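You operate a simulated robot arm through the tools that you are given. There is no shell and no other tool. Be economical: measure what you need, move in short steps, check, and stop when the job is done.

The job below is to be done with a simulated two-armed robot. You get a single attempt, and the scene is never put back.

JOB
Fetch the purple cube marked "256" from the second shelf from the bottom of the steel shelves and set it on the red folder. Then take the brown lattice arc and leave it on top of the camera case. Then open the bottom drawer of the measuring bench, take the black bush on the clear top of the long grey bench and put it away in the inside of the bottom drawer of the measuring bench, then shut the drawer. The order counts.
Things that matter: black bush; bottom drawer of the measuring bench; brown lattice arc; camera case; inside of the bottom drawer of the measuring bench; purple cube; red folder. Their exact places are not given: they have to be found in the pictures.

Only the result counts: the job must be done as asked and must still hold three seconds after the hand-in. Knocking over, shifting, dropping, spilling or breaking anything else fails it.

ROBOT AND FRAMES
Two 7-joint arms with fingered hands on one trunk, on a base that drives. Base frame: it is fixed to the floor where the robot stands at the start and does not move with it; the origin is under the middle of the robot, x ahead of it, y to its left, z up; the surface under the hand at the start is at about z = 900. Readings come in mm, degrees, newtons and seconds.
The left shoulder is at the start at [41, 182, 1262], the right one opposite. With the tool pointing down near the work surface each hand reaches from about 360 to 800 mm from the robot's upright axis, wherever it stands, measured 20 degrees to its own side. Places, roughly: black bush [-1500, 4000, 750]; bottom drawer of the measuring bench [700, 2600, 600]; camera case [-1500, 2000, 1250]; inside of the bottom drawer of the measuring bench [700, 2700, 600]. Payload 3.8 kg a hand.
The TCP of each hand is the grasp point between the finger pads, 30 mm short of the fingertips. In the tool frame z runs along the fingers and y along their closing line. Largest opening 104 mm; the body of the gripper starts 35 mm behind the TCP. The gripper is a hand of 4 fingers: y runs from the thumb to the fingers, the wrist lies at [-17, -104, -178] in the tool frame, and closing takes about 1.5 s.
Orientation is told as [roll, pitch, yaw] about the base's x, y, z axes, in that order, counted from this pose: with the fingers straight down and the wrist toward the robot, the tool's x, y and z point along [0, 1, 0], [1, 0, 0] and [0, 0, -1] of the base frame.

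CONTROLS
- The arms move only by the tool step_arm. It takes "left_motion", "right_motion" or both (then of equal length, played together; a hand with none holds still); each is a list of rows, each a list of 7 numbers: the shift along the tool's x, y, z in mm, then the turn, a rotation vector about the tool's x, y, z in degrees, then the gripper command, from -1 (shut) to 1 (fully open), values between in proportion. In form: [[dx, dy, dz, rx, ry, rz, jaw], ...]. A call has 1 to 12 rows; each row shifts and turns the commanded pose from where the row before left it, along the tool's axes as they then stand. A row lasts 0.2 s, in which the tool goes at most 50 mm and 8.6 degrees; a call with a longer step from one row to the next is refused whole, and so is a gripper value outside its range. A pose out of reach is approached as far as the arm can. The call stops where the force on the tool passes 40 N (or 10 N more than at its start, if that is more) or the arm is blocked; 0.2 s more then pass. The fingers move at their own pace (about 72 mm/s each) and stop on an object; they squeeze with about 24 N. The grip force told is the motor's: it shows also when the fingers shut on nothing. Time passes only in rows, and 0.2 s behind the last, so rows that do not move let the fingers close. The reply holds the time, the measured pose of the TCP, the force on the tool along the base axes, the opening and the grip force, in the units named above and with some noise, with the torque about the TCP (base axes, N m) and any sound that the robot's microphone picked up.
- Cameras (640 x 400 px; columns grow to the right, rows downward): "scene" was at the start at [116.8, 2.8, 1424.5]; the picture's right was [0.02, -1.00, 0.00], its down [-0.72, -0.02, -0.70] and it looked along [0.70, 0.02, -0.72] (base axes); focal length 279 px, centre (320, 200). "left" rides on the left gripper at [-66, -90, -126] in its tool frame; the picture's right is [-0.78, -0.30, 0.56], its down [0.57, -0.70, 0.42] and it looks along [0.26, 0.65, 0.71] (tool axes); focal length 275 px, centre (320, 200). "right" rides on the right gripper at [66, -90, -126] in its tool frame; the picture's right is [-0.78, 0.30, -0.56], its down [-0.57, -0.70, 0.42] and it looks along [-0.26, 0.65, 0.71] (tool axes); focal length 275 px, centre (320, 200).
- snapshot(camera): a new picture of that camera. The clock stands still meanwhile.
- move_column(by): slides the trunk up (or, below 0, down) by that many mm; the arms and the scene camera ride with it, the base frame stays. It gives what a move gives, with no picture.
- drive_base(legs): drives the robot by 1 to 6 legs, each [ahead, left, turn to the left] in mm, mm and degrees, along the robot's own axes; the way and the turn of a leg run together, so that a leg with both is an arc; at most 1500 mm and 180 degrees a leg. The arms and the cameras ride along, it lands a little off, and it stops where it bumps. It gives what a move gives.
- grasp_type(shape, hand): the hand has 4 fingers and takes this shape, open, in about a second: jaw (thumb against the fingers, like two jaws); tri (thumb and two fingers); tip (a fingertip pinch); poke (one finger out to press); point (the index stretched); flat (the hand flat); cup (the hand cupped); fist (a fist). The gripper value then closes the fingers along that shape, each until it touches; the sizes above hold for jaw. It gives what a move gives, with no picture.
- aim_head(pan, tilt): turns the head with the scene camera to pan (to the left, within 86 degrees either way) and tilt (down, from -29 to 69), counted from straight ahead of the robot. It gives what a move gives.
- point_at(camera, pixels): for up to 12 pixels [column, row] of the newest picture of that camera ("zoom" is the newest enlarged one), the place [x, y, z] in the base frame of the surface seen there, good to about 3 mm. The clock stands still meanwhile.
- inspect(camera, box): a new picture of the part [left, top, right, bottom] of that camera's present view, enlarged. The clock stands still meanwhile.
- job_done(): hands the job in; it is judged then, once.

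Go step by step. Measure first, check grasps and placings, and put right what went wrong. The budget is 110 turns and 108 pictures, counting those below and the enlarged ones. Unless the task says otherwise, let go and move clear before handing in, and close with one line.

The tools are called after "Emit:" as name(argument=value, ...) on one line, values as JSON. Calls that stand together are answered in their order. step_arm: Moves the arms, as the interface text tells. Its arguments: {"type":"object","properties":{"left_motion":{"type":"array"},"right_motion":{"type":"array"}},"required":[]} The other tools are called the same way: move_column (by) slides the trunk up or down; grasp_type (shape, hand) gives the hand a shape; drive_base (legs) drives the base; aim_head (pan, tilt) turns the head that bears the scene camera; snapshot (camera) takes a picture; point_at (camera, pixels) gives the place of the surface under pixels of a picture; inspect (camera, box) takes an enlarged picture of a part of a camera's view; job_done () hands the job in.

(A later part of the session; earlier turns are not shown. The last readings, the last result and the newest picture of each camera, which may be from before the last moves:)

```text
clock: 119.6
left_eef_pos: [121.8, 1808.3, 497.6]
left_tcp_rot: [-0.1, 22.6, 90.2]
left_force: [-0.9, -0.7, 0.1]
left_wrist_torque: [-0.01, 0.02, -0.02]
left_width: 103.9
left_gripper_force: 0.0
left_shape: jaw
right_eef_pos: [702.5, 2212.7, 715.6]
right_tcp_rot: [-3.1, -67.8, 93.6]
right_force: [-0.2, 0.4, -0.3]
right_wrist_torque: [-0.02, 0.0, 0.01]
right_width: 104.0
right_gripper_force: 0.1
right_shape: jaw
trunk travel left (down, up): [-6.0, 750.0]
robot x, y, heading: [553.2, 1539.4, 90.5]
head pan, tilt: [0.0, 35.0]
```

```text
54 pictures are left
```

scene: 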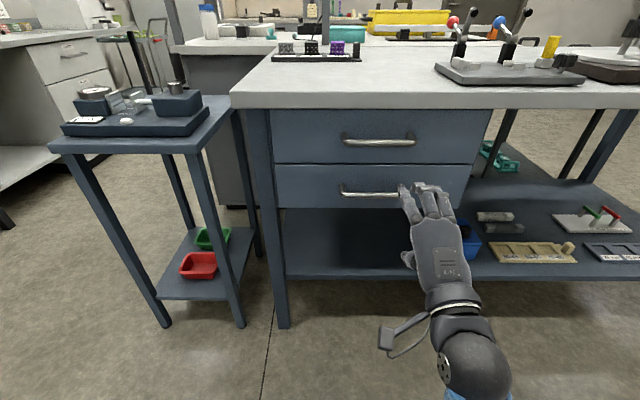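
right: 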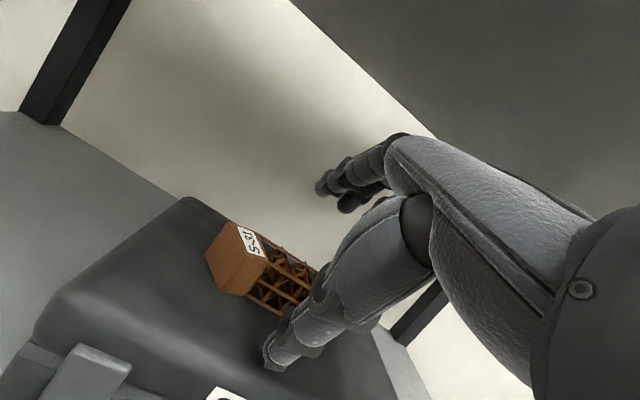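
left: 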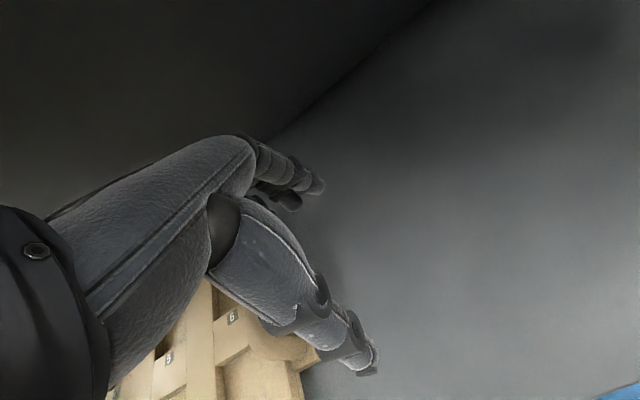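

I lower the hand 52 mm and shift left 31 mm, then check with both cameras.

Emit:
step_arm(right_motion=[[8, -16, 6.5, 0, 0, 0, 1], [8, -16, 6.5, 0, 0, 0, 1], [8, -16, 6.5, 0, 0, 0, 1], [7, 0, 0, 0, 0, 0, 1]])

Emit:
snapshot(camera="right")

Emit:
inspect(camera="scene", box=[260, 130, 500, 280])

Emit:
point_at(camera="zoom", pixels=[[240, 165], [280, 168], [320, 170], [225, 150], [210, 150], [270, 30]])

```text
clock: 120.8
left_eef_pos: [122.9, 1808.1, 498.6]
left_tcp_rot: [-0.2, 22.5, 90.2]
left_force: [-0.2, -0.3, 0.7]
left_wrist_torque: [0.01, -0.03, -0.01]
left_width: 104.0
left_gripper_force: 0.0
left_shape: jaw
right_eef_pos: [688.6, 2226.2, 684.7]
right_tcp_rot: [-19.1, -70.8, 108.4]
right_force: [0.4, -0.2, -0.4]
right_wrist_torque: [0.02, 0.04, -0.01]
right_width: 103.9
right_gripper_force: 0.1
right_shape: jaw
trunk travel left (down, up): [-6.0, 750.0]
robot x, y, heading: [559.1, 1539.6, 90.2]
head pan, tilt: [0.0, 35.0]
stopped in row 4 (right hand): the arm was blocked; the commanded pose is now the measured one
```

```text
53 pictures are left
```

right: 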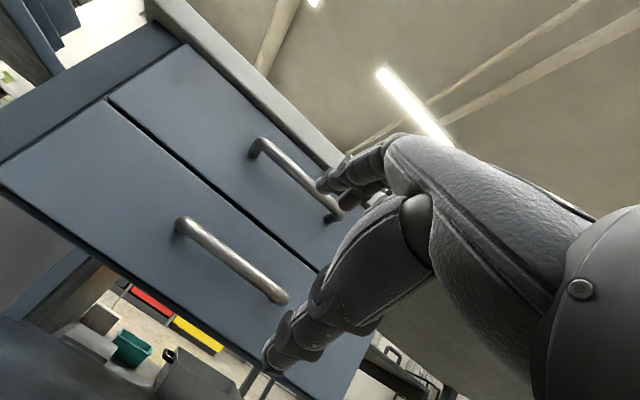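

```text
2.67 times, centred on (380, 205) of scene
```

zoom: 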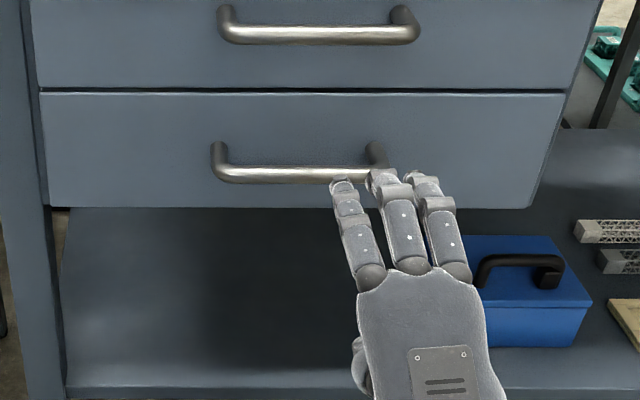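

```text
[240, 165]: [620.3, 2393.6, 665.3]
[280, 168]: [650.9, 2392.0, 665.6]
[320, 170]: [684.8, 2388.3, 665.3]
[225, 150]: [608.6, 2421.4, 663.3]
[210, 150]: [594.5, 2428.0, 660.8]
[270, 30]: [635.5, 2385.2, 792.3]
```

Handle bar at z≈665. The hand orientation is still good (fingers forward); I lower it 20 mm while easing the pitch by 8°.

Emit:
step_arm(right_motion=[[0, -7, 3, 4, 0, 0, 1], [0, -7, 3, 4, 0, 0, 1], [0, -5, 2, 0, 0, 0, 1]])

Emit:
drive_base(legs=[[0, 15, 0]])

Emit:
snapshot(camera="right")

```text
clock: 121.6
left_eef_pos: [123.5, 1808.0, 498.6]
left_tcp_rot: [-0.2, 22.5, 90.1]
left_force: [0.9, -1.2, -1.3]
left_wrist_torque: [0.0, -0.01, 0.01]
left_width: 103.9
left_gripper_force: 0.0
left_shape: jaw
right_eef_pos: [695.5, 2226.4, 665.8]
right_tcp_rot: [-15.5, -63.2, 104.2]
right_force: [0.2, 0.4, 0.2]
right_wrist_torque: [0.01, -0.02, 0.02]
right_width: 103.9
right_gripper_force: 0.0
right_shape: jaw
trunk travel left (down, up): [-6.0, 750.0]
robot x, y, heading: [554.9, 1540.5, 90.3]
head pan, tilt: [0.0, 35.0]
```

```text
clock: 122.4
left_eef_pos: [108.4, 1808.0, 498.5]
left_tcp_rot: [-0.2, 22.6, 90.2]
left_force: [-0.5, -0.3, 0.3]
left_wrist_torque: [0.01, 0.01, -0.02]
left_width: 103.7
left_gripper_force: 0.0
left_shape: jaw
right_eef_pos: [678.4, 2226.2, 666.4]
right_tcp_rot: [-15.6, -63.2, 104.4]
right_force: [0.3, 0.0, 0.0]
right_wrist_torque: [0.01, -0.01, 0.04]
right_width: 104.2
right_gripper_force: 0.0
right_shape: jaw
trunk travel left (down, up): [-6.0, 750.0]
robot x, y, heading: [543.0, 1537.8, 90.4]
head pan, tilt: [0.0, 35.0]
```

```text
51 pictures are left
```

right: 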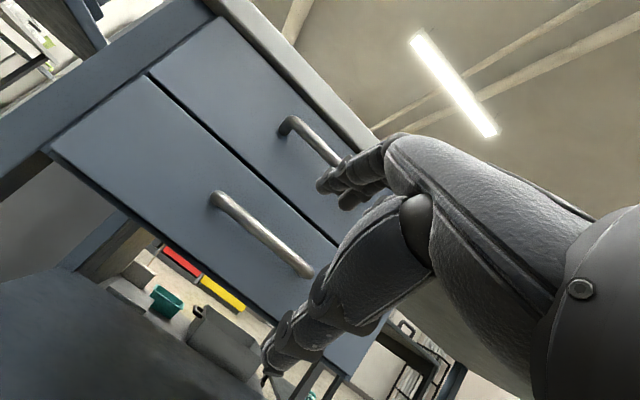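

Aligned with the bar. I pre-close to ~55 mm and drive forward 156 mm.

Emit:
step_arm(right_motion=[[0, 0, 0, 0, 0, 0, 0.1], [0, 0, 0, 0, 0, 0, 0.1], [0, 0, 0, 0, 0, 0, 0.1], [0, 0, 0, 0, 0, 0, 0.1]])

Emit:
drive_base(legs=[[152, 0, 0]])

Emit:
snapshot(camera="right")

Emit:
inspect(camera="scene", box=[240, 150, 480, 300])

```text
clock: 123.4
left_eef_pos: [107.7, 1808.5, 498.5]
left_tcp_rot: [-0.2, 22.6, 90.2]
left_force: [-0.6, -0.4, 0.3]
left_wrist_torque: [-0.02, 0.0, -0.03]
left_width: 103.8
left_gripper_force: 0.0
left_shape: jaw
right_eef_pos: [679.0, 2226.4, 665.9]
right_tcp_rot: [-16.0, -63.2, 104.5]
right_force: [-0.9, 0.0, 0.6]
right_wrist_torque: [0.02, -0.03, 0.0]
right_width: 57.6
right_gripper_force: 0.0
right_shape: jaw
trunk travel left (down, up): [-6.0, 750.0]
robot x, y, heading: [540.4, 1537.4, 90.4]
head pan, tilt: [0.0, 35.0]
```

```text
clock: 124.8
left_eef_pos: [106.8, 1963.4, 497.6]
left_tcp_rot: [-0.2, 22.5, 90.1]
left_force: [-1.0, 0.0, 0.4]
left_wrist_torque: [0.01, 0.0, 0.0]
left_width: 103.5
left_gripper_force: 0.1
left_shape: jaw
right_eef_pos: [679.5, 2381.2, 665.1]
right_tcp_rot: [-15.9, -63.2, 104.7]
right_force: [-0.2, -0.3, -0.3]
right_wrist_torque: [0.01, 0.01, 0.0]
right_width: 57.5
right_gripper_force: 0.1
right_shape: jaw
trunk travel left (down, up): [-6.0, 750.0]
robot x, y, heading: [542.0, 1692.4, 90.1]
head pan, tilt: [0.0, 35.0]
```

```text
50 pictures are left
```

right: 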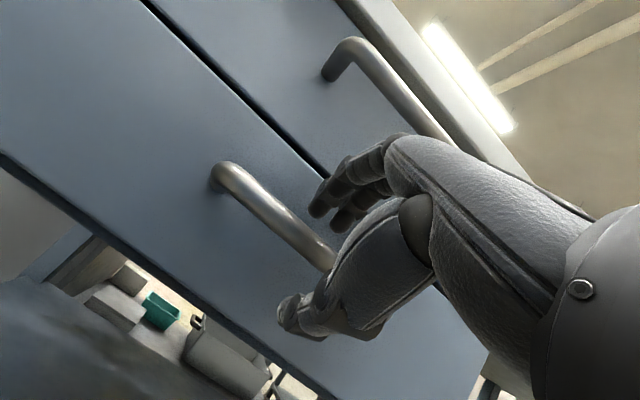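

```text
2.67 times, centred on (360, 225) of scene
```

zoom: 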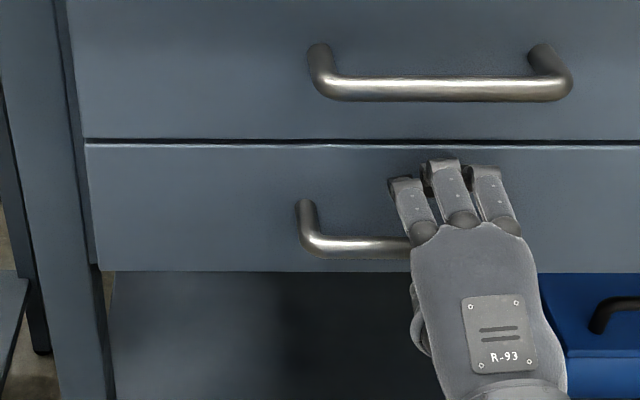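

Fingers are over the bar and thumb below. I close the grip.

Emit:
step_arm(right_motion=[[0, 0, 0, 0, 0, 0, -1], [0, 0, 0, 0, 0, 0, -1], [0, 0, 0, 0, 0, 0, -1], [0, 0, 0, 0, 0, 0, -1], [0, 0, 0, 0, 0, 0, -1], [0, 0, 0, 0, 0, 0, -1], [0, 0, 0, 0, 0, 0, -1]])

Emit:
snapshot(camera="right")

```text
clock: 126.3
left_eef_pos: [107.5, 1963.3, 497.7]
left_tcp_rot: [-0.2, 22.6, 90.1]
left_force: [-0.7, 0.5, 0.4]
left_wrist_torque: [0.0, 0.0, 0.0]
left_width: 104.0
left_gripper_force: 0.1
left_shape: jaw
right_eef_pos: [679.8, 2382.2, 663.7]
right_tcp_rot: [-16.1, -63.2, 104.6]
right_force: [1.1, 4.6, -4.2]
right_wrist_torque: [0.02, -0.04, -0.03]
right_width: 7.3
right_gripper_force: 23.7
right_shape: jaw
trunk travel left (down, up): [-6.0, 750.0]
robot x, y, heading: [536.0, 1695.5, 90.1]
head pan, tilt: [0.0, 35.0]
```

```text
48 pictures are left
```

right: 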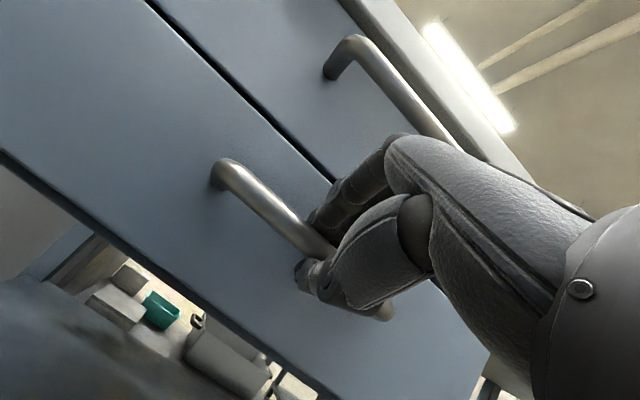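

It's gripping the bar (forces appear). I pull by driving back 120 mm and check.

Emit:
drive_base(legs=[[-120, 0, 0]])

Emit:
snapshot(camera="scene")

```text
clock: 127.6
left_eef_pos: [107.8, 1842.6, 497.3]
left_tcp_rot: [-0.2, 22.6, 90.3]
left_force: [0.0, -0.1, -0.7]
left_wrist_torque: [-0.01, 0.03, -0.01]
left_width: 104.0
left_gripper_force: 0.1
left_shape: jaw
right_eef_pos: [679.9, 2259.2, 663.8]
right_tcp_rot: [-16.0, -63.1, 104.7]
right_force: [-0.8, -1.6, -6.8]
right_wrist_torque: [-0.05, -0.02, 0.01]
right_width: 8.1
right_gripper_force: 24.0
right_shape: jaw
trunk travel left (down, up): [-6.0, 750.0]
robot x, y, heading: [542.0, 1572.1, 90.3]
head pan, tilt: [0.0, 35.0]
```

```text
47 pictures are left
```

scene: 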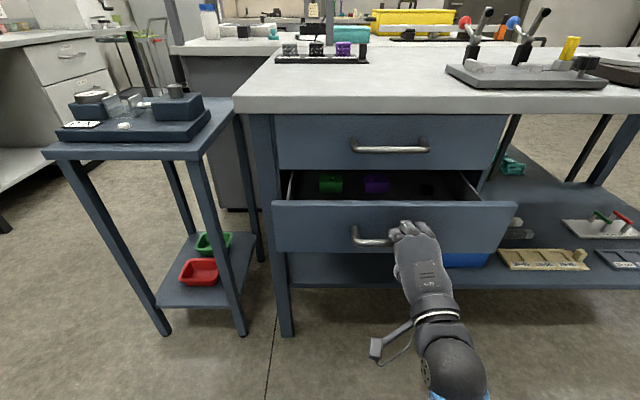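

The drawer slides open. I pull another 140 mm.

Emit:
drive_base(legs=[[-140, 0, 0]])

Emit:
snapshot(camera="scene")

```text
clock: 128.9
left_eef_pos: [109.1, 1700.7, 497.0]
left_tcp_rot: [-0.2, 22.6, 90.1]
left_force: [-0.2, -0.6, 0.0]
left_wrist_torque: [0.01, 0.03, 0.01]
left_width: 103.9
left_gripper_force: 0.0
left_shape: jaw
right_eef_pos: [678.8, 2118.8, 664.6]
right_tcp_rot: [-16.2, -63.0, 104.8]
right_force: [-5.2, -0.6, -6.7]
right_wrist_torque: [-0.05, -0.02, 0.04]
right_width: 8.1
right_gripper_force: 23.9
right_shape: jaw
trunk travel left (down, up): [-6.0, 750.0]
robot x, y, heading: [543.8, 1428.9, 90.2]
head pan, tilt: [0.0, 35.0]
```

```text
46 pictures are left
```

scene: 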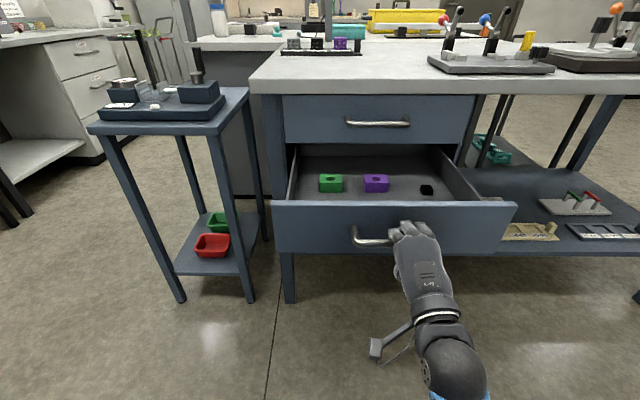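

Drawer is open ~263 mm with three items at the back, free space in front. I release and back away, and measure the inside.

Emit:
point_at(camera="scene", pixels=[[330, 183], [375, 183], [427, 190], [340, 197], [400, 197], [460, 197], [300, 198], [395, 205], [285, 204], [510, 208], [380, 160]])

Emit:
step_arm(right_motion=[[0, 0, 0, 0, 0, 0, 0.1], [0, 0, 0, 0, 0, 0, 0.1], [0, 0, 0, 0, 0, 0, 0.1], [0, 0, 0, 0, 0, 0, 0.1]])

Emit:
drive_base(legs=[[-150, 0, 0]])

Emit:
snapshot(camera="scene")

```text
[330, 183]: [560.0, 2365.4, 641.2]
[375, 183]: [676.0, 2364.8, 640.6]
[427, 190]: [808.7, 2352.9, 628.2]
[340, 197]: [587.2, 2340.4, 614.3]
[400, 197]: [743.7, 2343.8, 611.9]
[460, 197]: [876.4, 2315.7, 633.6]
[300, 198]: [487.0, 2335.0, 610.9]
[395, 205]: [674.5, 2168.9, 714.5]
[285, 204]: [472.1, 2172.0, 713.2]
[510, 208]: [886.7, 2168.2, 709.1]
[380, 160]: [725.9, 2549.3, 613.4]
```

```text
clock: 129.9
left_eef_pos: [108.0, 1701.5, 499.0]
left_tcp_rot: [-0.2, 22.4, 90.2]
left_force: [0.1, 0.7, 0.3]
left_wrist_torque: [0.03, 0.0, -0.01]
left_width: 103.9
left_gripper_force: 0.0
left_shape: jaw
right_eef_pos: [679.7, 2119.2, 664.1]
right_tcp_rot: [-16.2, -63.2, 104.9]
right_force: [-0.1, -0.4, -0.1]
right_wrist_torque: [-0.01, -0.03, 0.03]
right_width: 57.1
right_gripper_force: 0.1
right_shape: jaw
trunk travel left (down, up): [-6.0, 750.0]
robot x, y, heading: [539.0, 1427.4, 90.2]
head pan, tilt: [0.0, 35.0]
```

```text
clock: 131.3
left_eef_pos: [109.6, 1553.8, 498.0]
left_tcp_rot: [-0.2, 22.6, 90.2]
left_force: [-0.1, -0.2, -1.1]
left_wrist_torque: [-0.02, -0.02, -0.03]
left_width: 103.7
left_gripper_force: 0.1
left_shape: jaw
right_eef_pos: [680.6, 1972.7, 664.8]
right_tcp_rot: [-16.3, -63.1, 104.8]
right_force: [0.0, 0.1, 0.4]
right_wrist_torque: [0.0, 0.01, 0.02]
right_width: 56.7
right_gripper_force: 0.2
right_shape: jaw
trunk travel left (down, up): [-6.0, 750.0]
robot x, y, heading: [543.6, 1284.5, 90.2]
head pan, tilt: [0.0, 35.0]
```

```text
45 pictures are left
```

scene: 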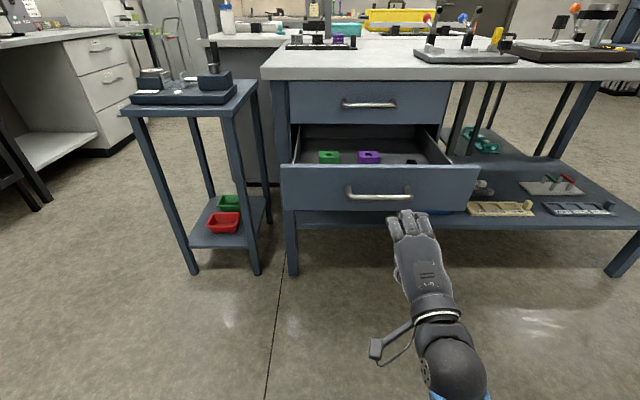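

Drawer stays open; free floor at about [640,2260,612]. I raise the trunk and un-pitch the right hand back to vertical, reversing the earlier path.

Emit:
move_column(by=250)

Emit:
step_arm(right_motion=[[-8, 5, -5, 7.9, 0, 0, 1], [-8, 5, -5, 7.9, 0, 0, 1], [-8, 0, -12, 7.9, 0, 0, 1], [-8, -5, -12, 7.9, 0, 0, 1], [-8, -9, -12, 7.9, 0, 0, 1], [-8, -12, -8, 7.9, 0, 0, 1], [-8, -15, -8, 7.9, 0, 0, 1], [-8, -15, -8, 7.9, 0, 0, 1], [0, 0, 0, 0, 0, 0, 1]])

```text
clock: 133.8
left_eef_pos: [108.9, 1554.3, 748.3]
left_tcp_rot: [-0.2, 22.6, 90.2]
left_force: [0.5, 0.3, 0.0]
left_wrist_torque: [0.01, 0.0, 0.0]
left_width: 103.8
left_gripper_force: 0.0
left_shape: jaw
right_eef_pos: [681.0, 1972.7, 913.3]
right_tcp_rot: [-16.3, -63.1, 105.0]
right_force: [-0.1, -0.2, -0.2]
right_wrist_torque: [-0.02, -0.02, 0.0]
right_width: 56.8
right_gripper_force: 0.0
right_shape: jaw
trunk travel left (down, up): [-256.0, 500.0]
robot x, y, heading: [540.3, 1282.0, 90.1]
head pan, tilt: [0.0, 35.0]
```

```text
clock: 135.8
left_eef_pos: [108.8, 1555.0, 748.5]
left_tcp_rot: [-0.2, 22.5, 90.3]
left_force: [0.9, 1.0, 0.2]
left_wrist_torque: [0.01, 0.01, 0.02]
left_width: 104.0
left_gripper_force: 0.0
left_shape: jaw
right_eef_pos: [742.2, 1886.0, 966.6]
right_tcp_rot: [-7.2, -0.8, 90.5]
right_force: [-0.4, 0.6, 0.0]
right_wrist_torque: [0.01, 0.01, -0.01]
right_width: 103.7
right_gripper_force: 0.1
right_shape: jaw
trunk travel left (down, up): [-256.0, 500.0]
robot x, y, heading: [542.9, 1281.1, 90.3]
head pan, tilt: [0.0, 35.0]
```

Hand is vertical again. I correct roll, then drive left into the aisle and look along it.

Emit:
step_arm(right_motion=[[0, -20, 0, 0, 7.2, 0, 1], [0, -30, 0, 0, 0, 0, 1], [0, -30, 0, 0, 0, 0, 1]])

Emit:
drive_base(legs=[[0, 1060, 0]])

Emit:
aim_head(pan=15, tilt=22)

Emit:
snapshot(camera="scene")

```text
clock: 136.7
left_eef_pos: [108.9, 1554.4, 748.7]
left_tcp_rot: [-0.2, 22.5, 90.2]
left_force: [-0.1, -0.1, -0.3]
left_wrist_torque: [0.01, 0.0, 0.03]
left_width: 104.1
left_gripper_force: 0.0
left_shape: jaw
right_eef_pos: [739.4, 1839.9, 965.6]
right_tcp_rot: [0.1, -1.0, 90.4]
right_force: [-0.1, 0.0, 0.2]
right_wrist_torque: [0.02, 0.02, 0.01]
right_width: 103.8
right_gripper_force: 0.0
right_shape: jaw
right hand out of reach, approached as far as the arm can: row 3
trunk travel left (down, up): [-256.0, 500.0]
robot x, y, heading: [539.5, 1282.8, 90.4]
head pan, tilt: [0.0, 35.0]
```

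```text
clock: 142.1
left_eef_pos: [-941.6, 1547.9, 747.6]
left_tcp_rot: [-0.3, 22.5, 90.2]
left_force: [0.5, -0.7, -0.6]
left_wrist_torque: [0.01, -0.03, 0.02]
left_width: 103.9
left_gripper_force: 0.0
left_shape: jaw
right_eef_pos: [-311.7, 1834.1, 966.2]
right_tcp_rot: [-0.1, -1.0, 90.4]
right_force: [-0.1, 0.1, -0.2]
right_wrist_torque: [0.0, -0.03, 0.0]
right_width: 103.6
right_gripper_force: 0.0
right_shape: jaw
trunk travel left (down, up): [-256.0, 500.0]
robot x, y, heading: [-508.9, 1279.4, 90.4]
head pan, tilt: [0.0, 35.0]
```

```text
clock: 142.8
left_eef_pos: [-941.8, 1547.6, 748.5]
left_tcp_rot: [-0.2, 22.6, 90.3]
left_force: [0.4, -0.5, 0.9]
left_wrist_torque: [0.0, -0.05, 0.02]
left_width: 103.7
left_gripper_force: 0.0
left_shape: jaw
right_eef_pos: [-310.6, 1834.1, 966.2]
right_tcp_rot: [0.0, -1.0, 90.5]
right_force: [-0.5, -0.1, 0.9]
right_wrist_torque: [-0.01, -0.03, 0.01]
right_width: 103.8
right_gripper_force: 0.1
right_shape: jaw
trunk travel left (down, up): [-256.0, 500.0]
robot x, y, heading: [-510.3, 1277.6, 90.5]
head pan, tilt: [15.0, 22.0]
```

```text
44 pictures are left
```

scene: 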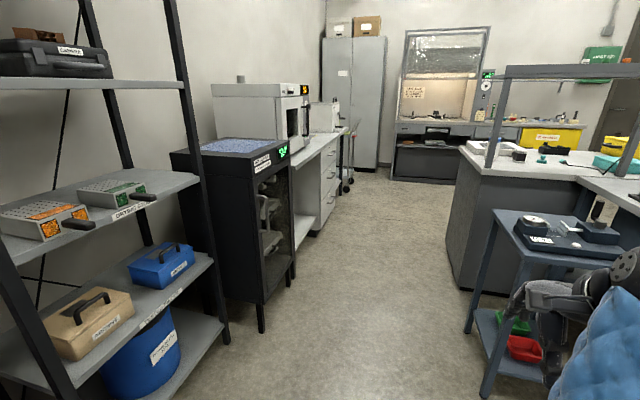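

The aisle is clear; the long bench lies at left beyond the black cabinet. I drive ahead 2100 mm and look left.

Emit:
point_at(camera="scene", pixels=[[450, 270], [295, 240], [330, 190], [350, 165], [345, 132], [395, 170], [310, 150], [290, 180]])

Emit:
drive_base(legs=[[1200, 0, 0], [900, 0, 0]])

Emit:
aim_head(pan=80, tilt=30)

Emit:
snapshot(camera="scene")

```text
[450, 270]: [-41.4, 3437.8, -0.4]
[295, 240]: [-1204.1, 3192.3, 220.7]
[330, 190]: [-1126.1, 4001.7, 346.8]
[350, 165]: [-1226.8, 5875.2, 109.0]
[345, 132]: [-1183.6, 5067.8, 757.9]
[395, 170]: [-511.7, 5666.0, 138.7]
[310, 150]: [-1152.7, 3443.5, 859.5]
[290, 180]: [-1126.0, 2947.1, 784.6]
```

```text
clock: 153.3
left_eef_pos: [-958.8, 3656.1, 748.4]
left_tcp_rot: [-0.2, 22.6, 90.2]
left_force: [-0.5, 0.2, -0.3]
left_wrist_torque: [0.01, -0.01, 0.02]
left_width: 103.8
left_gripper_force: 0.0
left_shape: jaw
right_eef_pos: [-326.6, 3939.8, 964.2]
right_tcp_rot: [-0.2, -1.0, 90.4]
right_force: [-0.1, 0.8, -0.5]
right_wrist_torque: [-0.04, 0.02, 0.02]
right_width: 103.9
right_gripper_force: 0.0
right_shape: jaw
trunk travel left (down, up): [-256.0, 500.0]
robot x, y, heading: [-525.4, 3380.3, 90.3]
head pan, tilt: [15.0, 22.0]
```

```text
clock: 154.6
left_eef_pos: [-957.2, 3654.8, 748.5]
left_tcp_rot: [-0.2, 22.6, 90.2]
left_force: [0.6, -0.4, 0.4]
left_wrist_torque: [0.01, -0.01, 0.0]
left_width: 104.1
left_gripper_force: 0.1
left_shape: jaw
right_eef_pos: [-328.0, 3940.7, 965.7]
right_tcp_rot: [-0.2, -0.8, 90.4]
right_force: [-0.2, 0.4, 1.6]
right_wrist_torque: [0.01, -0.04, 0.03]
right_width: 103.7
right_gripper_force: 0.1
right_shape: jaw
trunk travel left (down, up): [-256.0, 500.0]
robot x, y, heading: [-527.9, 3384.9, 90.1]
head pan, tilt: [80.0, 30.0]
```

```text
43 pictures are left
```

scene: 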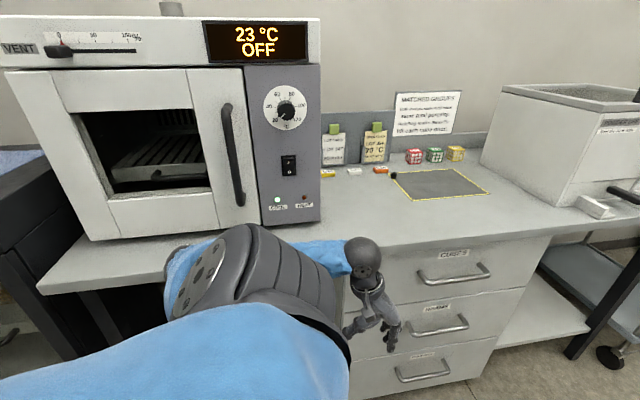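

I zoom in on the bench top around (400,170) to find the black bush.

Emit:
inspect(camera="scene", box=[310, 130, 500, 250])

Emit:
point_at(camera="scene", pixels=[[393, 175], [440, 185], [380, 170], [415, 155], [420, 240], [355, 170], [460, 232], [540, 200]])

```text
3.33 times, centred on (405, 190) of scene
```

zoom: 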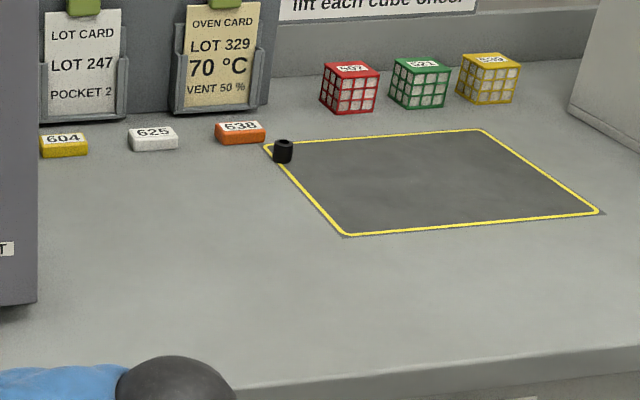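

```text
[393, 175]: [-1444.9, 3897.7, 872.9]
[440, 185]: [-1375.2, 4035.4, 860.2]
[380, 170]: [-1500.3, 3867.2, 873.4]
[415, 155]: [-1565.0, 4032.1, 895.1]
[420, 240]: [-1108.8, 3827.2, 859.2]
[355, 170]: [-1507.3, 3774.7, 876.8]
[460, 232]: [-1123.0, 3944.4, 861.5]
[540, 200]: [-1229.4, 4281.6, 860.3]
```

The bush is the small black cylinder at zoom (283,150). I measure it and the neighbouring orange block precisely.

Emit:
inspect(camera="scene", box=[360, 155, 424, 195])

Emit:
point_at(camera="zoom", pixels=[[332, 170], [332, 200], [332, 232], [300, 200], [364, 200], [332, 158], [145, 165], [275, 160], [275, 130], [210, 115], [130, 130], [210, 185]])

```text
10.00 times, centred on (392, 175) of scene
```

zoom: 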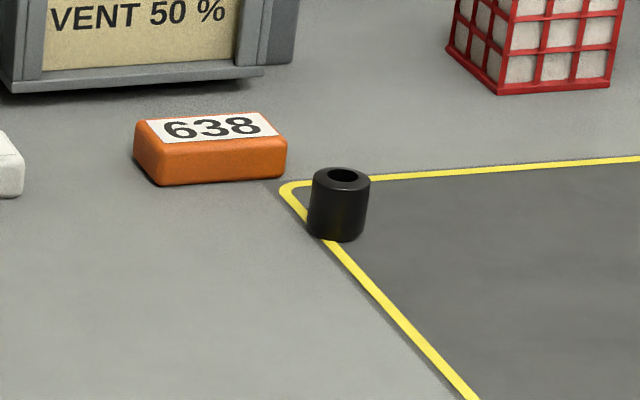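

```text
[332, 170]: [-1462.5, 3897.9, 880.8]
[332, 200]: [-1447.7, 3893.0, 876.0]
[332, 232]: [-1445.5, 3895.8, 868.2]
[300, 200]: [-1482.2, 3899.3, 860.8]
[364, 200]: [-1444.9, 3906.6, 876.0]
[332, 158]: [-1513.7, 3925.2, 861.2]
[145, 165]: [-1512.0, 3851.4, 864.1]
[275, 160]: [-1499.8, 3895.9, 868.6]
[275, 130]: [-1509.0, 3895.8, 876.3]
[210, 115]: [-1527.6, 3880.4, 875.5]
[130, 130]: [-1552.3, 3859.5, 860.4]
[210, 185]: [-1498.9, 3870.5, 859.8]
```

Bush centre ≈ [-1454,3900], 22 mm tall on z=860; the orange block begins 35 mm behind it. I raise the trunk and left hand for bench clearance, then turn to face the bench.

Emit:
move_column(by=120)

Emit:
step_arm(left_motion=[[0, -11.5, -27.7, 0, 0, 0, 1], [0, -11.5, -27.7, 0, 0, 0, 1], [0, -11.5, -27.7, 0, 0, 0, 1], [0, -11.5, -27.7, 0, 0, 0, 1]])

Emit:
drive_base(legs=[[300, -80, 0], [0, 0, 90]])

Emit:
aim_head(pan=-10, tilt=40)

Emit:
snapshot(camera="scene")

```text
clock: 156.1
left_eef_pos: [-958.1, 3654.7, 867.8]
left_tcp_rot: [-0.3, 22.6, 90.2]
left_force: [-0.3, 0.7, -0.3]
left_wrist_torque: [0.02, 0.02, -0.01]
left_width: 103.9
left_gripper_force: 0.0
left_shape: jaw
right_eef_pos: [-326.9, 3940.1, 1084.7]
right_tcp_rot: [-0.1, -0.9, 90.4]
right_force: [1.1, 0.2, 0.1]
right_wrist_torque: [0.02, 0.0, 0.03]
right_width: 103.5
right_gripper_force: 0.1
right_shape: jaw
trunk travel left (down, up): [-376.0, 380.0]
robot x, y, heading: [-528.1, 3384.8, 90.4]
head pan, tilt: [80.0, 30.0]
```

```text
clock: 157.1
left_eef_pos: [-959.6, 3656.8, 988.5]
left_tcp_rot: [-0.3, 22.6, 90.1]
left_force: [0.1, 0.7, 0.2]
left_wrist_torque: [-0.02, 0.0, 0.03]
left_width: 104.1
left_gripper_force: 0.0
left_shape: jaw
right_eef_pos: [-327.6, 3940.5, 1085.3]
right_tcp_rot: [0.0, -1.1, 90.4]
right_force: [-0.2, 0.0, 0.0]
right_wrist_torque: [0.01, 0.01, 0.0]
right_width: 103.8
right_gripper_force: 0.1
right_shape: jaw
trunk travel left (down, up): [-376.0, 380.0]
robot x, y, heading: [-525.7, 3386.9, 90.1]
head pan, tilt: [80.0, 30.0]
```

```text
clock: 163.0
left_eef_pos: [-724.4, 3249.9, 986.8]
left_tcp_rot: [-0.3, 22.5, 179.4]
left_force: [0.5, 0.1, 0.0]
left_wrist_torque: [0.01, 0.03, -0.03]
left_width: 103.9
left_gripper_force: 0.1
left_shape: jaw
right_eef_pos: [-998.4, 3886.5, 1084.4]
right_tcp_rot: [-0.1, -1.0, 179.6]
right_force: [-1.0, 0.8, -0.5]
right_wrist_torque: [0.0, 0.01, 0.02]
right_width: 104.0
right_gripper_force: 0.1
right_shape: jaw
trunk travel left (down, up): [-376.0, 380.0]
robot x, y, heading: [-442.2, 3680.3, 179.8]
head pan, tilt: [80.0, 30.0]
```

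```text
clock: 164.7
left_eef_pos: [-724.2, 3251.7, 987.2]
left_tcp_rot: [-0.3, 22.5, 179.4]
left_force: [0.3, 0.2, -0.6]
left_wrist_torque: [0.02, 0.02, 0.03]
left_width: 103.7
left_gripper_force: 0.1
left_shape: jaw
right_eef_pos: [-1000.6, 3886.7, 1085.8]
right_tcp_rot: [-0.1, -1.1, 179.7]
right_force: [0.2, -1.0, -0.3]
right_wrist_torque: [-0.05, -0.03, 0.01]
right_width: 103.7
right_gripper_force: 0.1
right_shape: jaw
trunk travel left (down, up): [-376.0, 380.0]
robot x, y, heading: [-448.4, 3680.8, 179.6]
head pan, tilt: [-10.0, 40.0]
```

```text
40 pictures are left
```

scene: 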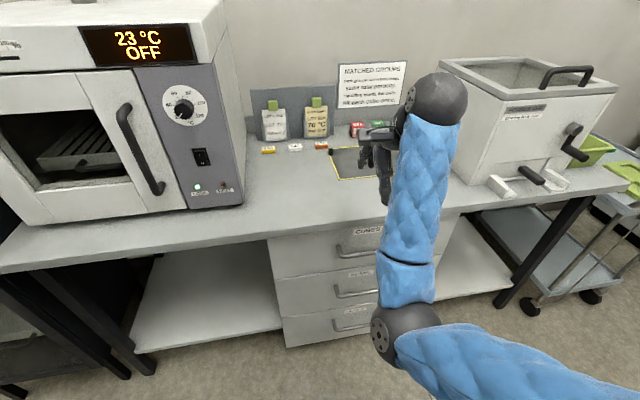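

I extend and lower the right hand (opening ~46 mm), then drive to the bush.

Emit:
step_arm(right_motion=[[0, 37, 27, 0, 0, 0, 0.3], [0, 37, 27, 0, 0, 0, -0.1], [0, 37, 27, 0, 0, 0, -0.1], [0, 37, 27, 1, 0, 0, -0.1], [0, 0, 0, 0, 0, 0, -0.1], [0, 0, 0, 0, 0, 0, -0.1]])

Emit:
drive_base(legs=[[280, -13, 0]])

Emit:
snapshot(camera="right")

Emit:
snapshot(camera="scene")

```text
clock: 166.1
left_eef_pos: [-724.9, 3249.3, 987.3]
left_tcp_rot: [-0.3, 22.6, 179.3]
left_force: [-0.1, 0.1, -0.7]
left_wrist_torque: [0.0, 0.0, -0.03]
left_width: 104.0
left_gripper_force: 0.0
left_shape: jaw
right_eef_pos: [-1148.7, 3889.0, 979.9]
right_tcp_rot: [-0.1, 0.0, 179.7]
right_force: [0.5, 0.2, -0.4]
right_wrist_torque: [-0.03, 0.01, 0.01]
right_width: 47.2
right_gripper_force: 0.0
right_shape: jaw
trunk travel left (down, up): [-376.0, 380.0]
robot x, y, heading: [-448.1, 3678.7, 179.6]
head pan, tilt: [-10.0, 40.0]
```

```text
clock: 168.0
left_eef_pos: [-1008.4, 3267.4, 987.7]
left_tcp_rot: [-0.2, 22.5, 179.2]
left_force: [-0.4, -0.6, -0.3]
left_wrist_torque: [-0.03, -0.03, 0.02]
left_width: 103.9
left_gripper_force: 0.0
left_shape: jaw
right_eef_pos: [-1430.0, 3908.0, 978.8]
right_tcp_rot: [-0.1, 0.1, 179.5]
right_force: [0.1, -0.8, -0.1]
right_wrist_torque: [0.02, 0.01, 0.01]
right_width: 47.0
right_gripper_force: 0.1
right_shape: jaw
trunk travel left (down, up): [-376.0, 380.0]
robot x, y, heading: [-734.5, 3695.4, 179.3]
head pan, tilt: [-10.0, 40.0]
```

```text
39 pictures are left
```

right: 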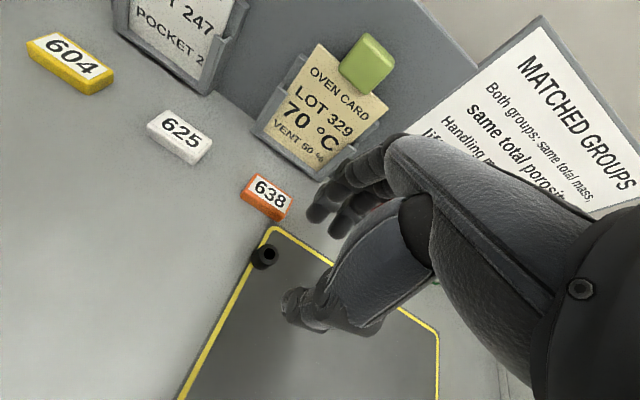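

```text
38 pictures are left
```

scene: 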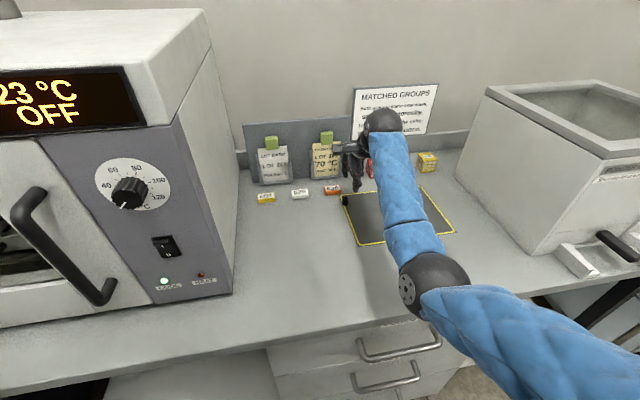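

Emit:
point_at(camera="right", pixels=[[266, 248], [265, 255], [262, 265], [272, 257], [254, 257], [283, 218], [250, 205]])

```text
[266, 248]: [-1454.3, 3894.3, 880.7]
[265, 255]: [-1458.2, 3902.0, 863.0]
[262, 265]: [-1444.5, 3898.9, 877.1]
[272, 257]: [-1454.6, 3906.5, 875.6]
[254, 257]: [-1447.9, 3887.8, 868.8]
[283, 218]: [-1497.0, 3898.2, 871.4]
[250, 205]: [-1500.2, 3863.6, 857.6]
```

Bush centre ≈ [-1455,3899]. I shift forward 18, left 9 and descend to ~15 mm above the bush first.

Emit:
step_arm(right_motion=[[9, 18, 10, 0, 0, 0, -0.1], [0, 0, 30, 0, 0, 0, -0.1], [0, 0, 20, 0, 0, 0, -0.1], [0, 0, 0, 0, 0, 0, -0.1]])

Emit:
inspect(camera="right", box=[180, 140, 420, 380])

```text
clock: 169.0
left_eef_pos: [-1007.4, 3267.4, 988.5]
left_tcp_rot: [-0.2, 22.5, 179.3]
left_force: [0.1, 0.6, 0.1]
left_wrist_torque: [-0.02, 0.03, 0.01]
left_width: 104.3
left_gripper_force: 0.0
left_shape: jaw
right_eef_pos: [-1447.3, 3896.1, 918.1]
right_tcp_rot: [-0.2, 0.1, 179.4]
right_force: [0.1, 0.2, -0.3]
right_wrist_torque: [-0.03, 0.01, -0.02]
right_width: 47.4
right_gripper_force: 0.0
right_shape: jaw
trunk travel left (down, up): [-376.0, 380.0]
robot x, y, heading: [-729.4, 3695.7, 179.3]
head pan, tilt: [-10.0, 40.0]
```

```text
1.67 times, centred on (300, 260) of right
```

zoom: 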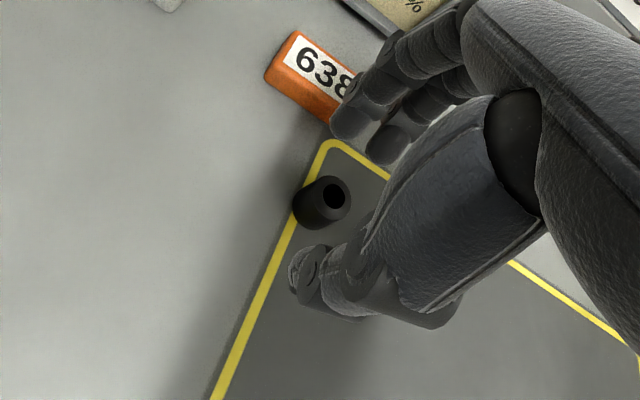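

Bush is between thumb and fingers. I descend 24 mm.

Emit:
step_arm(right_motion=[[-2, 0, 12, 0, 0, 0, -0.1], [0, 0, 9, 0, 0, 0, -0.1], [0, 0, 3, 0, 0, 0, -0.1], [0, 0, 0, 0, 0, 0, -0.1]])

Emit:
inspect(camera="right", box=[180, 140, 420, 380])

```text
clock: 170.0
left_eef_pos: [-1008.0, 3268.7, 987.6]
left_tcp_rot: [-0.2, 22.6, 179.1]
left_force: [-0.5, -0.7, -0.2]
left_wrist_torque: [0.02, 0.03, 0.01]
left_width: 103.8
left_gripper_force: 0.0
left_shape: jaw
right_eef_pos: [-1447.2, 3899.9, 893.6]
right_tcp_rot: [-0.1, 0.0, 179.4]
right_force: [-0.6, -0.5, -0.3]
right_wrist_torque: [-0.02, -0.01, -0.03]
right_width: 47.4
right_gripper_force: 0.1
right_shape: jaw
trunk travel left (down, up): [-376.0, 380.0]
robot x, y, heading: [-729.4, 3697.9, 179.5]
head pan, tilt: [-10.0, 40.0]
```

```text
1.67 times, centred on (300, 260) of right
```

zoom: 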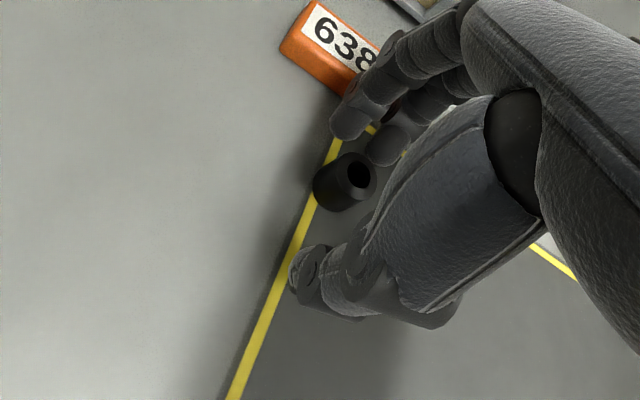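

Now close.

Emit:
step_arm(right_motion=[[0, 0, 0, 0, 0, 0, -0.3], [0, 0, 0, 0, 0, 0, -0.5], [0, 0, 0, 0, 0, 0, -0.7], [0, 0, 0, 0, 0, 0, -1], [0, 0, 0, 0, 0, 0, -1], [0, 0, 0, 0, 0, 0, -1], [0, 0, 0, 0, 0, 0, -1]])

Emit:
inspect(camera="right", box=[180, 140, 420, 380])

```text
clock: 171.6
left_eef_pos: [-1007.9, 3267.9, 987.2]
left_tcp_rot: [-0.2, 22.6, 179.2]
left_force: [-0.2, 0.4, 0.6]
left_wrist_torque: [-0.02, 0.0, 0.02]
left_width: 103.7
left_gripper_force: 0.3
left_shape: jaw
right_eef_pos: [-1448.0, 3899.7, 896.2]
right_tcp_rot: [-0.1, 0.0, 179.5]
right_force: [-0.8, 0.4, -0.3]
right_wrist_torque: [0.0, 0.04, -0.02]
right_width: 11.5
right_gripper_force: 23.4
right_shape: jaw
trunk travel left (down, up): [-376.0, 380.0]
robot x, y, heading: [-727.4, 3699.0, 179.4]
head pan, tilt: [-10.0, 40.0]
```

```text
1.67 times, centred on (300, 260) of right
```

zoom: 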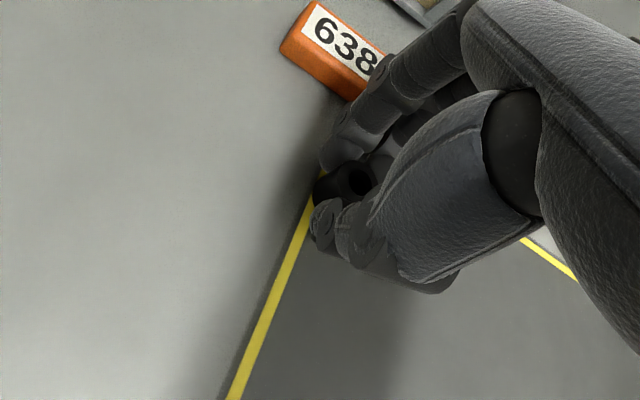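

Bush appears gripped (width 11.5, force 23). I lift 60 mm and check.

Emit:
step_arm(right_motion=[[0, 0, -10, 0, 0, 0, -1], [0, 0, -25, 0, 0, 0, -1], [0, 0, -30, 0, 0, 0, -1], [0, 0, 0, 0, 0, 0, -1]])

Emit:
inspect(camera="right", box=[180, 140, 420, 380])

```text
clock: 172.6
left_eef_pos: [-1007.0, 3266.7, 987.4]
left_tcp_rot: [-0.3, 22.6, 179.2]
left_force: [0.2, 0.3, -0.9]
left_wrist_torque: [-0.02, 0.01, -0.01]
left_width: 103.8
left_gripper_force: 0.0
left_shape: jaw
right_eef_pos: [-1447.4, 3899.5, 961.7]
right_tcp_rot: [-0.1, 0.0, 179.5]
right_force: [-0.1, 0.1, 0.4]
right_wrist_torque: [0.0, -0.02, -0.01]
right_width: 11.3
right_gripper_force: 24.3
right_shape: jaw
trunk travel left (down, up): [-376.0, 380.0]
robot x, y, heading: [-731.3, 3694.6, 179.2]
head pan, tilt: [-10.0, 40.0]
```

```text
1.67 times, centred on (300, 260) of right
```

zoom: 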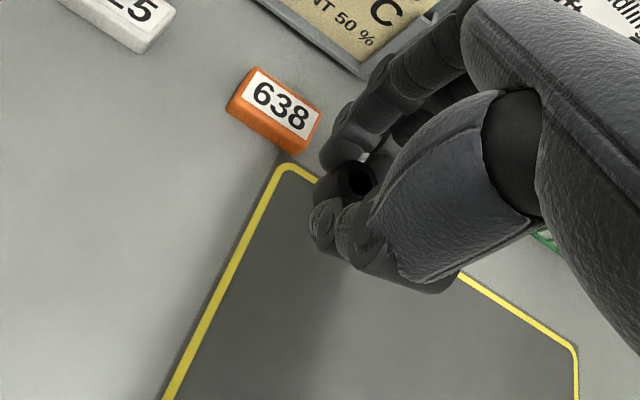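

Bush is held. I back off, retract the hand, and reverse the path to the drawer.

Emit:
drive_base(legs=[[-285, 0, 0]])

Emit:
step_arm(right_motion=[[0, -37, -27, 0, 0, 0, -1], [0, -37, -27, 0, 0, 0, -1], [0, -37, -27, 0, 0, 0, -1], [0, -37, -27, 0, 0, 0, -1]])

Emit:
drive_base(legs=[[0, 0, -89.5], [-300, 80, 0], [-1200, 0, 0], [-850, 0, 0], [0, -1050, 0]])

Emit:
aim_head(pan=0, tilt=40)

Emit:
snapshot(camera="scene")

Emit:
snapshot(camera="right")

```text
clock: 174.6
left_eef_pos: [-720.5, 3264.2, 987.6]
left_tcp_rot: [-0.1, 22.6, 179.4]
left_force: [0.6, 0.2, 0.0]
left_wrist_torque: [0.03, 0.05, -0.01]
left_width: 103.8
left_gripper_force: 0.1
left_shape: jaw
right_eef_pos: [-1162.3, 3895.0, 961.3]
right_tcp_rot: [-0.1, 0.1, 179.7]
right_force: [-0.1, -0.7, -1.4]
right_wrist_torque: [-0.01, -0.02, -0.02]
right_width: 11.8
right_gripper_force: 24.5
right_shape: jaw
trunk travel left (down, up): [-376.0, 380.0]
robot x, y, heading: [-444.7, 3693.1, 179.3]
head pan, tilt: [-10.0, 40.0]
```

```text
clock: 175.6
left_eef_pos: [-721.3, 3262.7, 986.8]
left_tcp_rot: [-0.2, 22.4, 179.4]
left_force: [-0.7, 1.0, 0.2]
left_wrist_torque: [0.03, 0.03, 0.0]
left_width: 103.7
left_gripper_force: 0.1
left_shape: jaw
right_eef_pos: [-1016.0, 3890.7, 1071.8]
right_tcp_rot: [-0.1, 0.1, 179.7]
right_force: [-0.1, 0.5, -0.5]
right_wrist_torque: [-0.01, 0.01, 0.01]
right_width: 11.7
right_gripper_force: 24.2
right_shape: jaw
trunk travel left (down, up): [-376.0, 380.0]
robot x, y, heading: [-441.4, 3693.8, 179.6]
head pan, tilt: [-10.0, 40.0]
```

```text
clock: 196.3
left_eef_pos: [129.8, 1624.0, 987.2]
left_tcp_rot: [-0.2, 22.6, 93.2]
left_force: [0.8, -0.1, 0.5]
left_wrist_torque: [-0.01, 0.02, 0.02]
left_width: 104.0
left_gripper_force: 0.0
left_shape: jaw
right_eef_pos: [738.4, 1961.0, 1070.3]
right_tcp_rot: [-0.1, 0.0, 93.4]
right_force: [-0.3, -0.1, -0.5]
right_wrist_torque: [-0.05, 0.0, 0.0]
right_width: 11.6
right_gripper_force: 23.7
right_shape: jaw
trunk travel left (down, up): [-376.0, 380.0]
robot x, y, heading: [576.6, 1374.3, 93.5]
head pan, tilt: [-10.0, 40.0]
```

```text
clock: 197.1
left_eef_pos: [130.6, 1624.6, 987.1]
left_tcp_rot: [-0.1, 22.5, 93.3]
left_force: [-0.5, 0.9, -0.5]
left_wrist_torque: [-0.01, -0.01, 0.01]
left_width: 103.8
left_gripper_force: 0.1
left_shape: jaw
right_eef_pos: [737.5, 1960.9, 1070.2]
right_tcp_rot: [-0.1, 0.0, 93.4]
right_force: [-0.6, 0.6, -0.5]
right_wrist_torque: [-0.01, 0.01, -0.01]
right_width: 11.4
right_gripper_force: 24.1
right_shape: jaw
trunk travel left (down, up): [-376.0, 380.0]
robot x, y, heading: [574.7, 1373.5, 93.2]
head pan, tilt: [0.0, 40.0]
```

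```text
33 pictures are left
```

scene: 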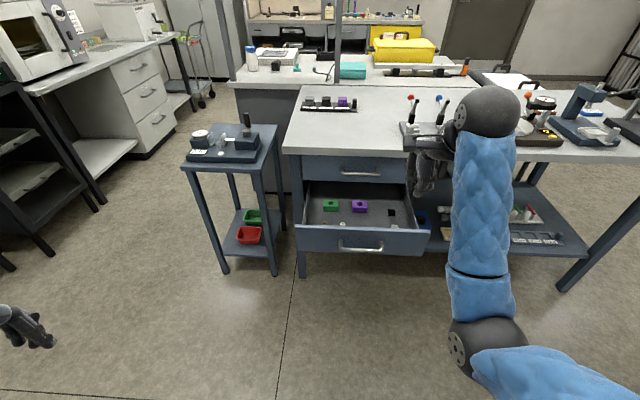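

```text
32 pictures are left
```

right: 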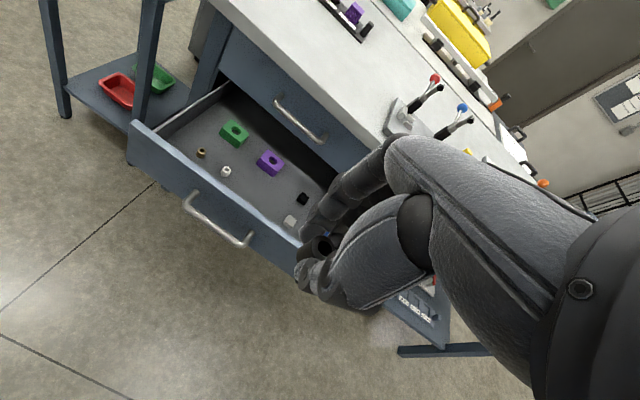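

Bush still held. The drawer contains more small items near its front; I measure them to choose a free spot.

Emit:
inspect(camera="right", box=[120, 60, 360, 260])

Emit:
point_at(camera="right", pixels=[[201, 152], [226, 171], [290, 222], [303, 199], [270, 162], [235, 131], [255, 195], [215, 175], [160, 130], [285, 238], [265, 210], [245, 180]])

```text
2.00 times, centred on (240, 160) of right
```

zoom: 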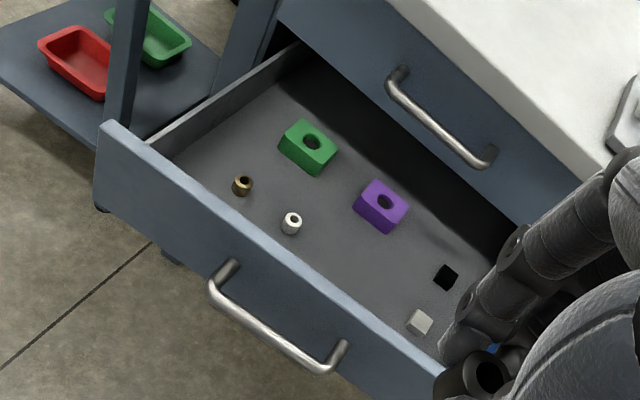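

```text
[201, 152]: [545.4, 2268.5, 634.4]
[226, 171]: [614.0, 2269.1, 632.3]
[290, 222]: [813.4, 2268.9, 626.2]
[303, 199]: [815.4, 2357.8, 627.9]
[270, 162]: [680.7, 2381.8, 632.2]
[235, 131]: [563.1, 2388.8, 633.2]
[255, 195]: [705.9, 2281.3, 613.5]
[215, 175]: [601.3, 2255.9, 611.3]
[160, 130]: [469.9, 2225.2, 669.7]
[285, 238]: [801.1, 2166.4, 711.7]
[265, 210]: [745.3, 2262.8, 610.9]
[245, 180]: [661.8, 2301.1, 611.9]
```

Free spot: about [705,2275] on the drawer floor (z 612). I lower the trunk 150, square up, and drive so the hand is above it.

Emit:
move_column(by=-150)

Emit:
drive_base(legs=[[0, 0, -3.3], [0, 66, 0]])

```text
clock: 198.8
left_eef_pos: [131.1, 1623.0, 837.5]
left_tcp_rot: [-0.1, 22.5, 93.3]
left_force: [-0.1, 0.0, 0.0]
left_wrist_torque: [0.02, -0.03, 0.02]
left_width: 103.8
left_gripper_force: 0.1
left_shape: jaw
right_eef_pos: [737.9, 1962.0, 921.8]
right_tcp_rot: [-0.2, 0.0, 93.5]
right_force: [0.0, 0.4, -0.5]
right_wrist_torque: [-0.02, 0.01, 0.01]
right_width: 11.3
right_gripper_force: 23.7
right_shape: jaw
trunk travel left (down, up): [-226.0, 530.0]
robot x, y, heading: [580.6, 1379.0, 93.4]
head pan, tilt: [0.0, 40.0]
```

```text
clock: 200.2
left_eef_pos: [78.4, 1649.5, 835.6]
left_tcp_rot: [-0.1, 22.5, 89.9]
left_force: [0.1, 0.2, -0.3]
left_wrist_torque: [0.02, -0.01, 0.03]
left_width: 104.1
left_gripper_force: 0.1
left_shape: jaw
right_eef_pos: [703.1, 1950.7, 921.3]
right_tcp_rot: [-0.2, -0.1, 90.1]
right_force: [-0.7, -0.9, 0.1]
right_wrist_torque: [0.02, -0.04, -0.01]
right_width: 11.7
right_gripper_force: 24.2
right_shape: jaw
trunk travel left (down, up): [-226.0, 530.0]
robot x, y, heading: [510.0, 1376.6, 89.7]
head pan, tilt: [0.0, 40.0]
```

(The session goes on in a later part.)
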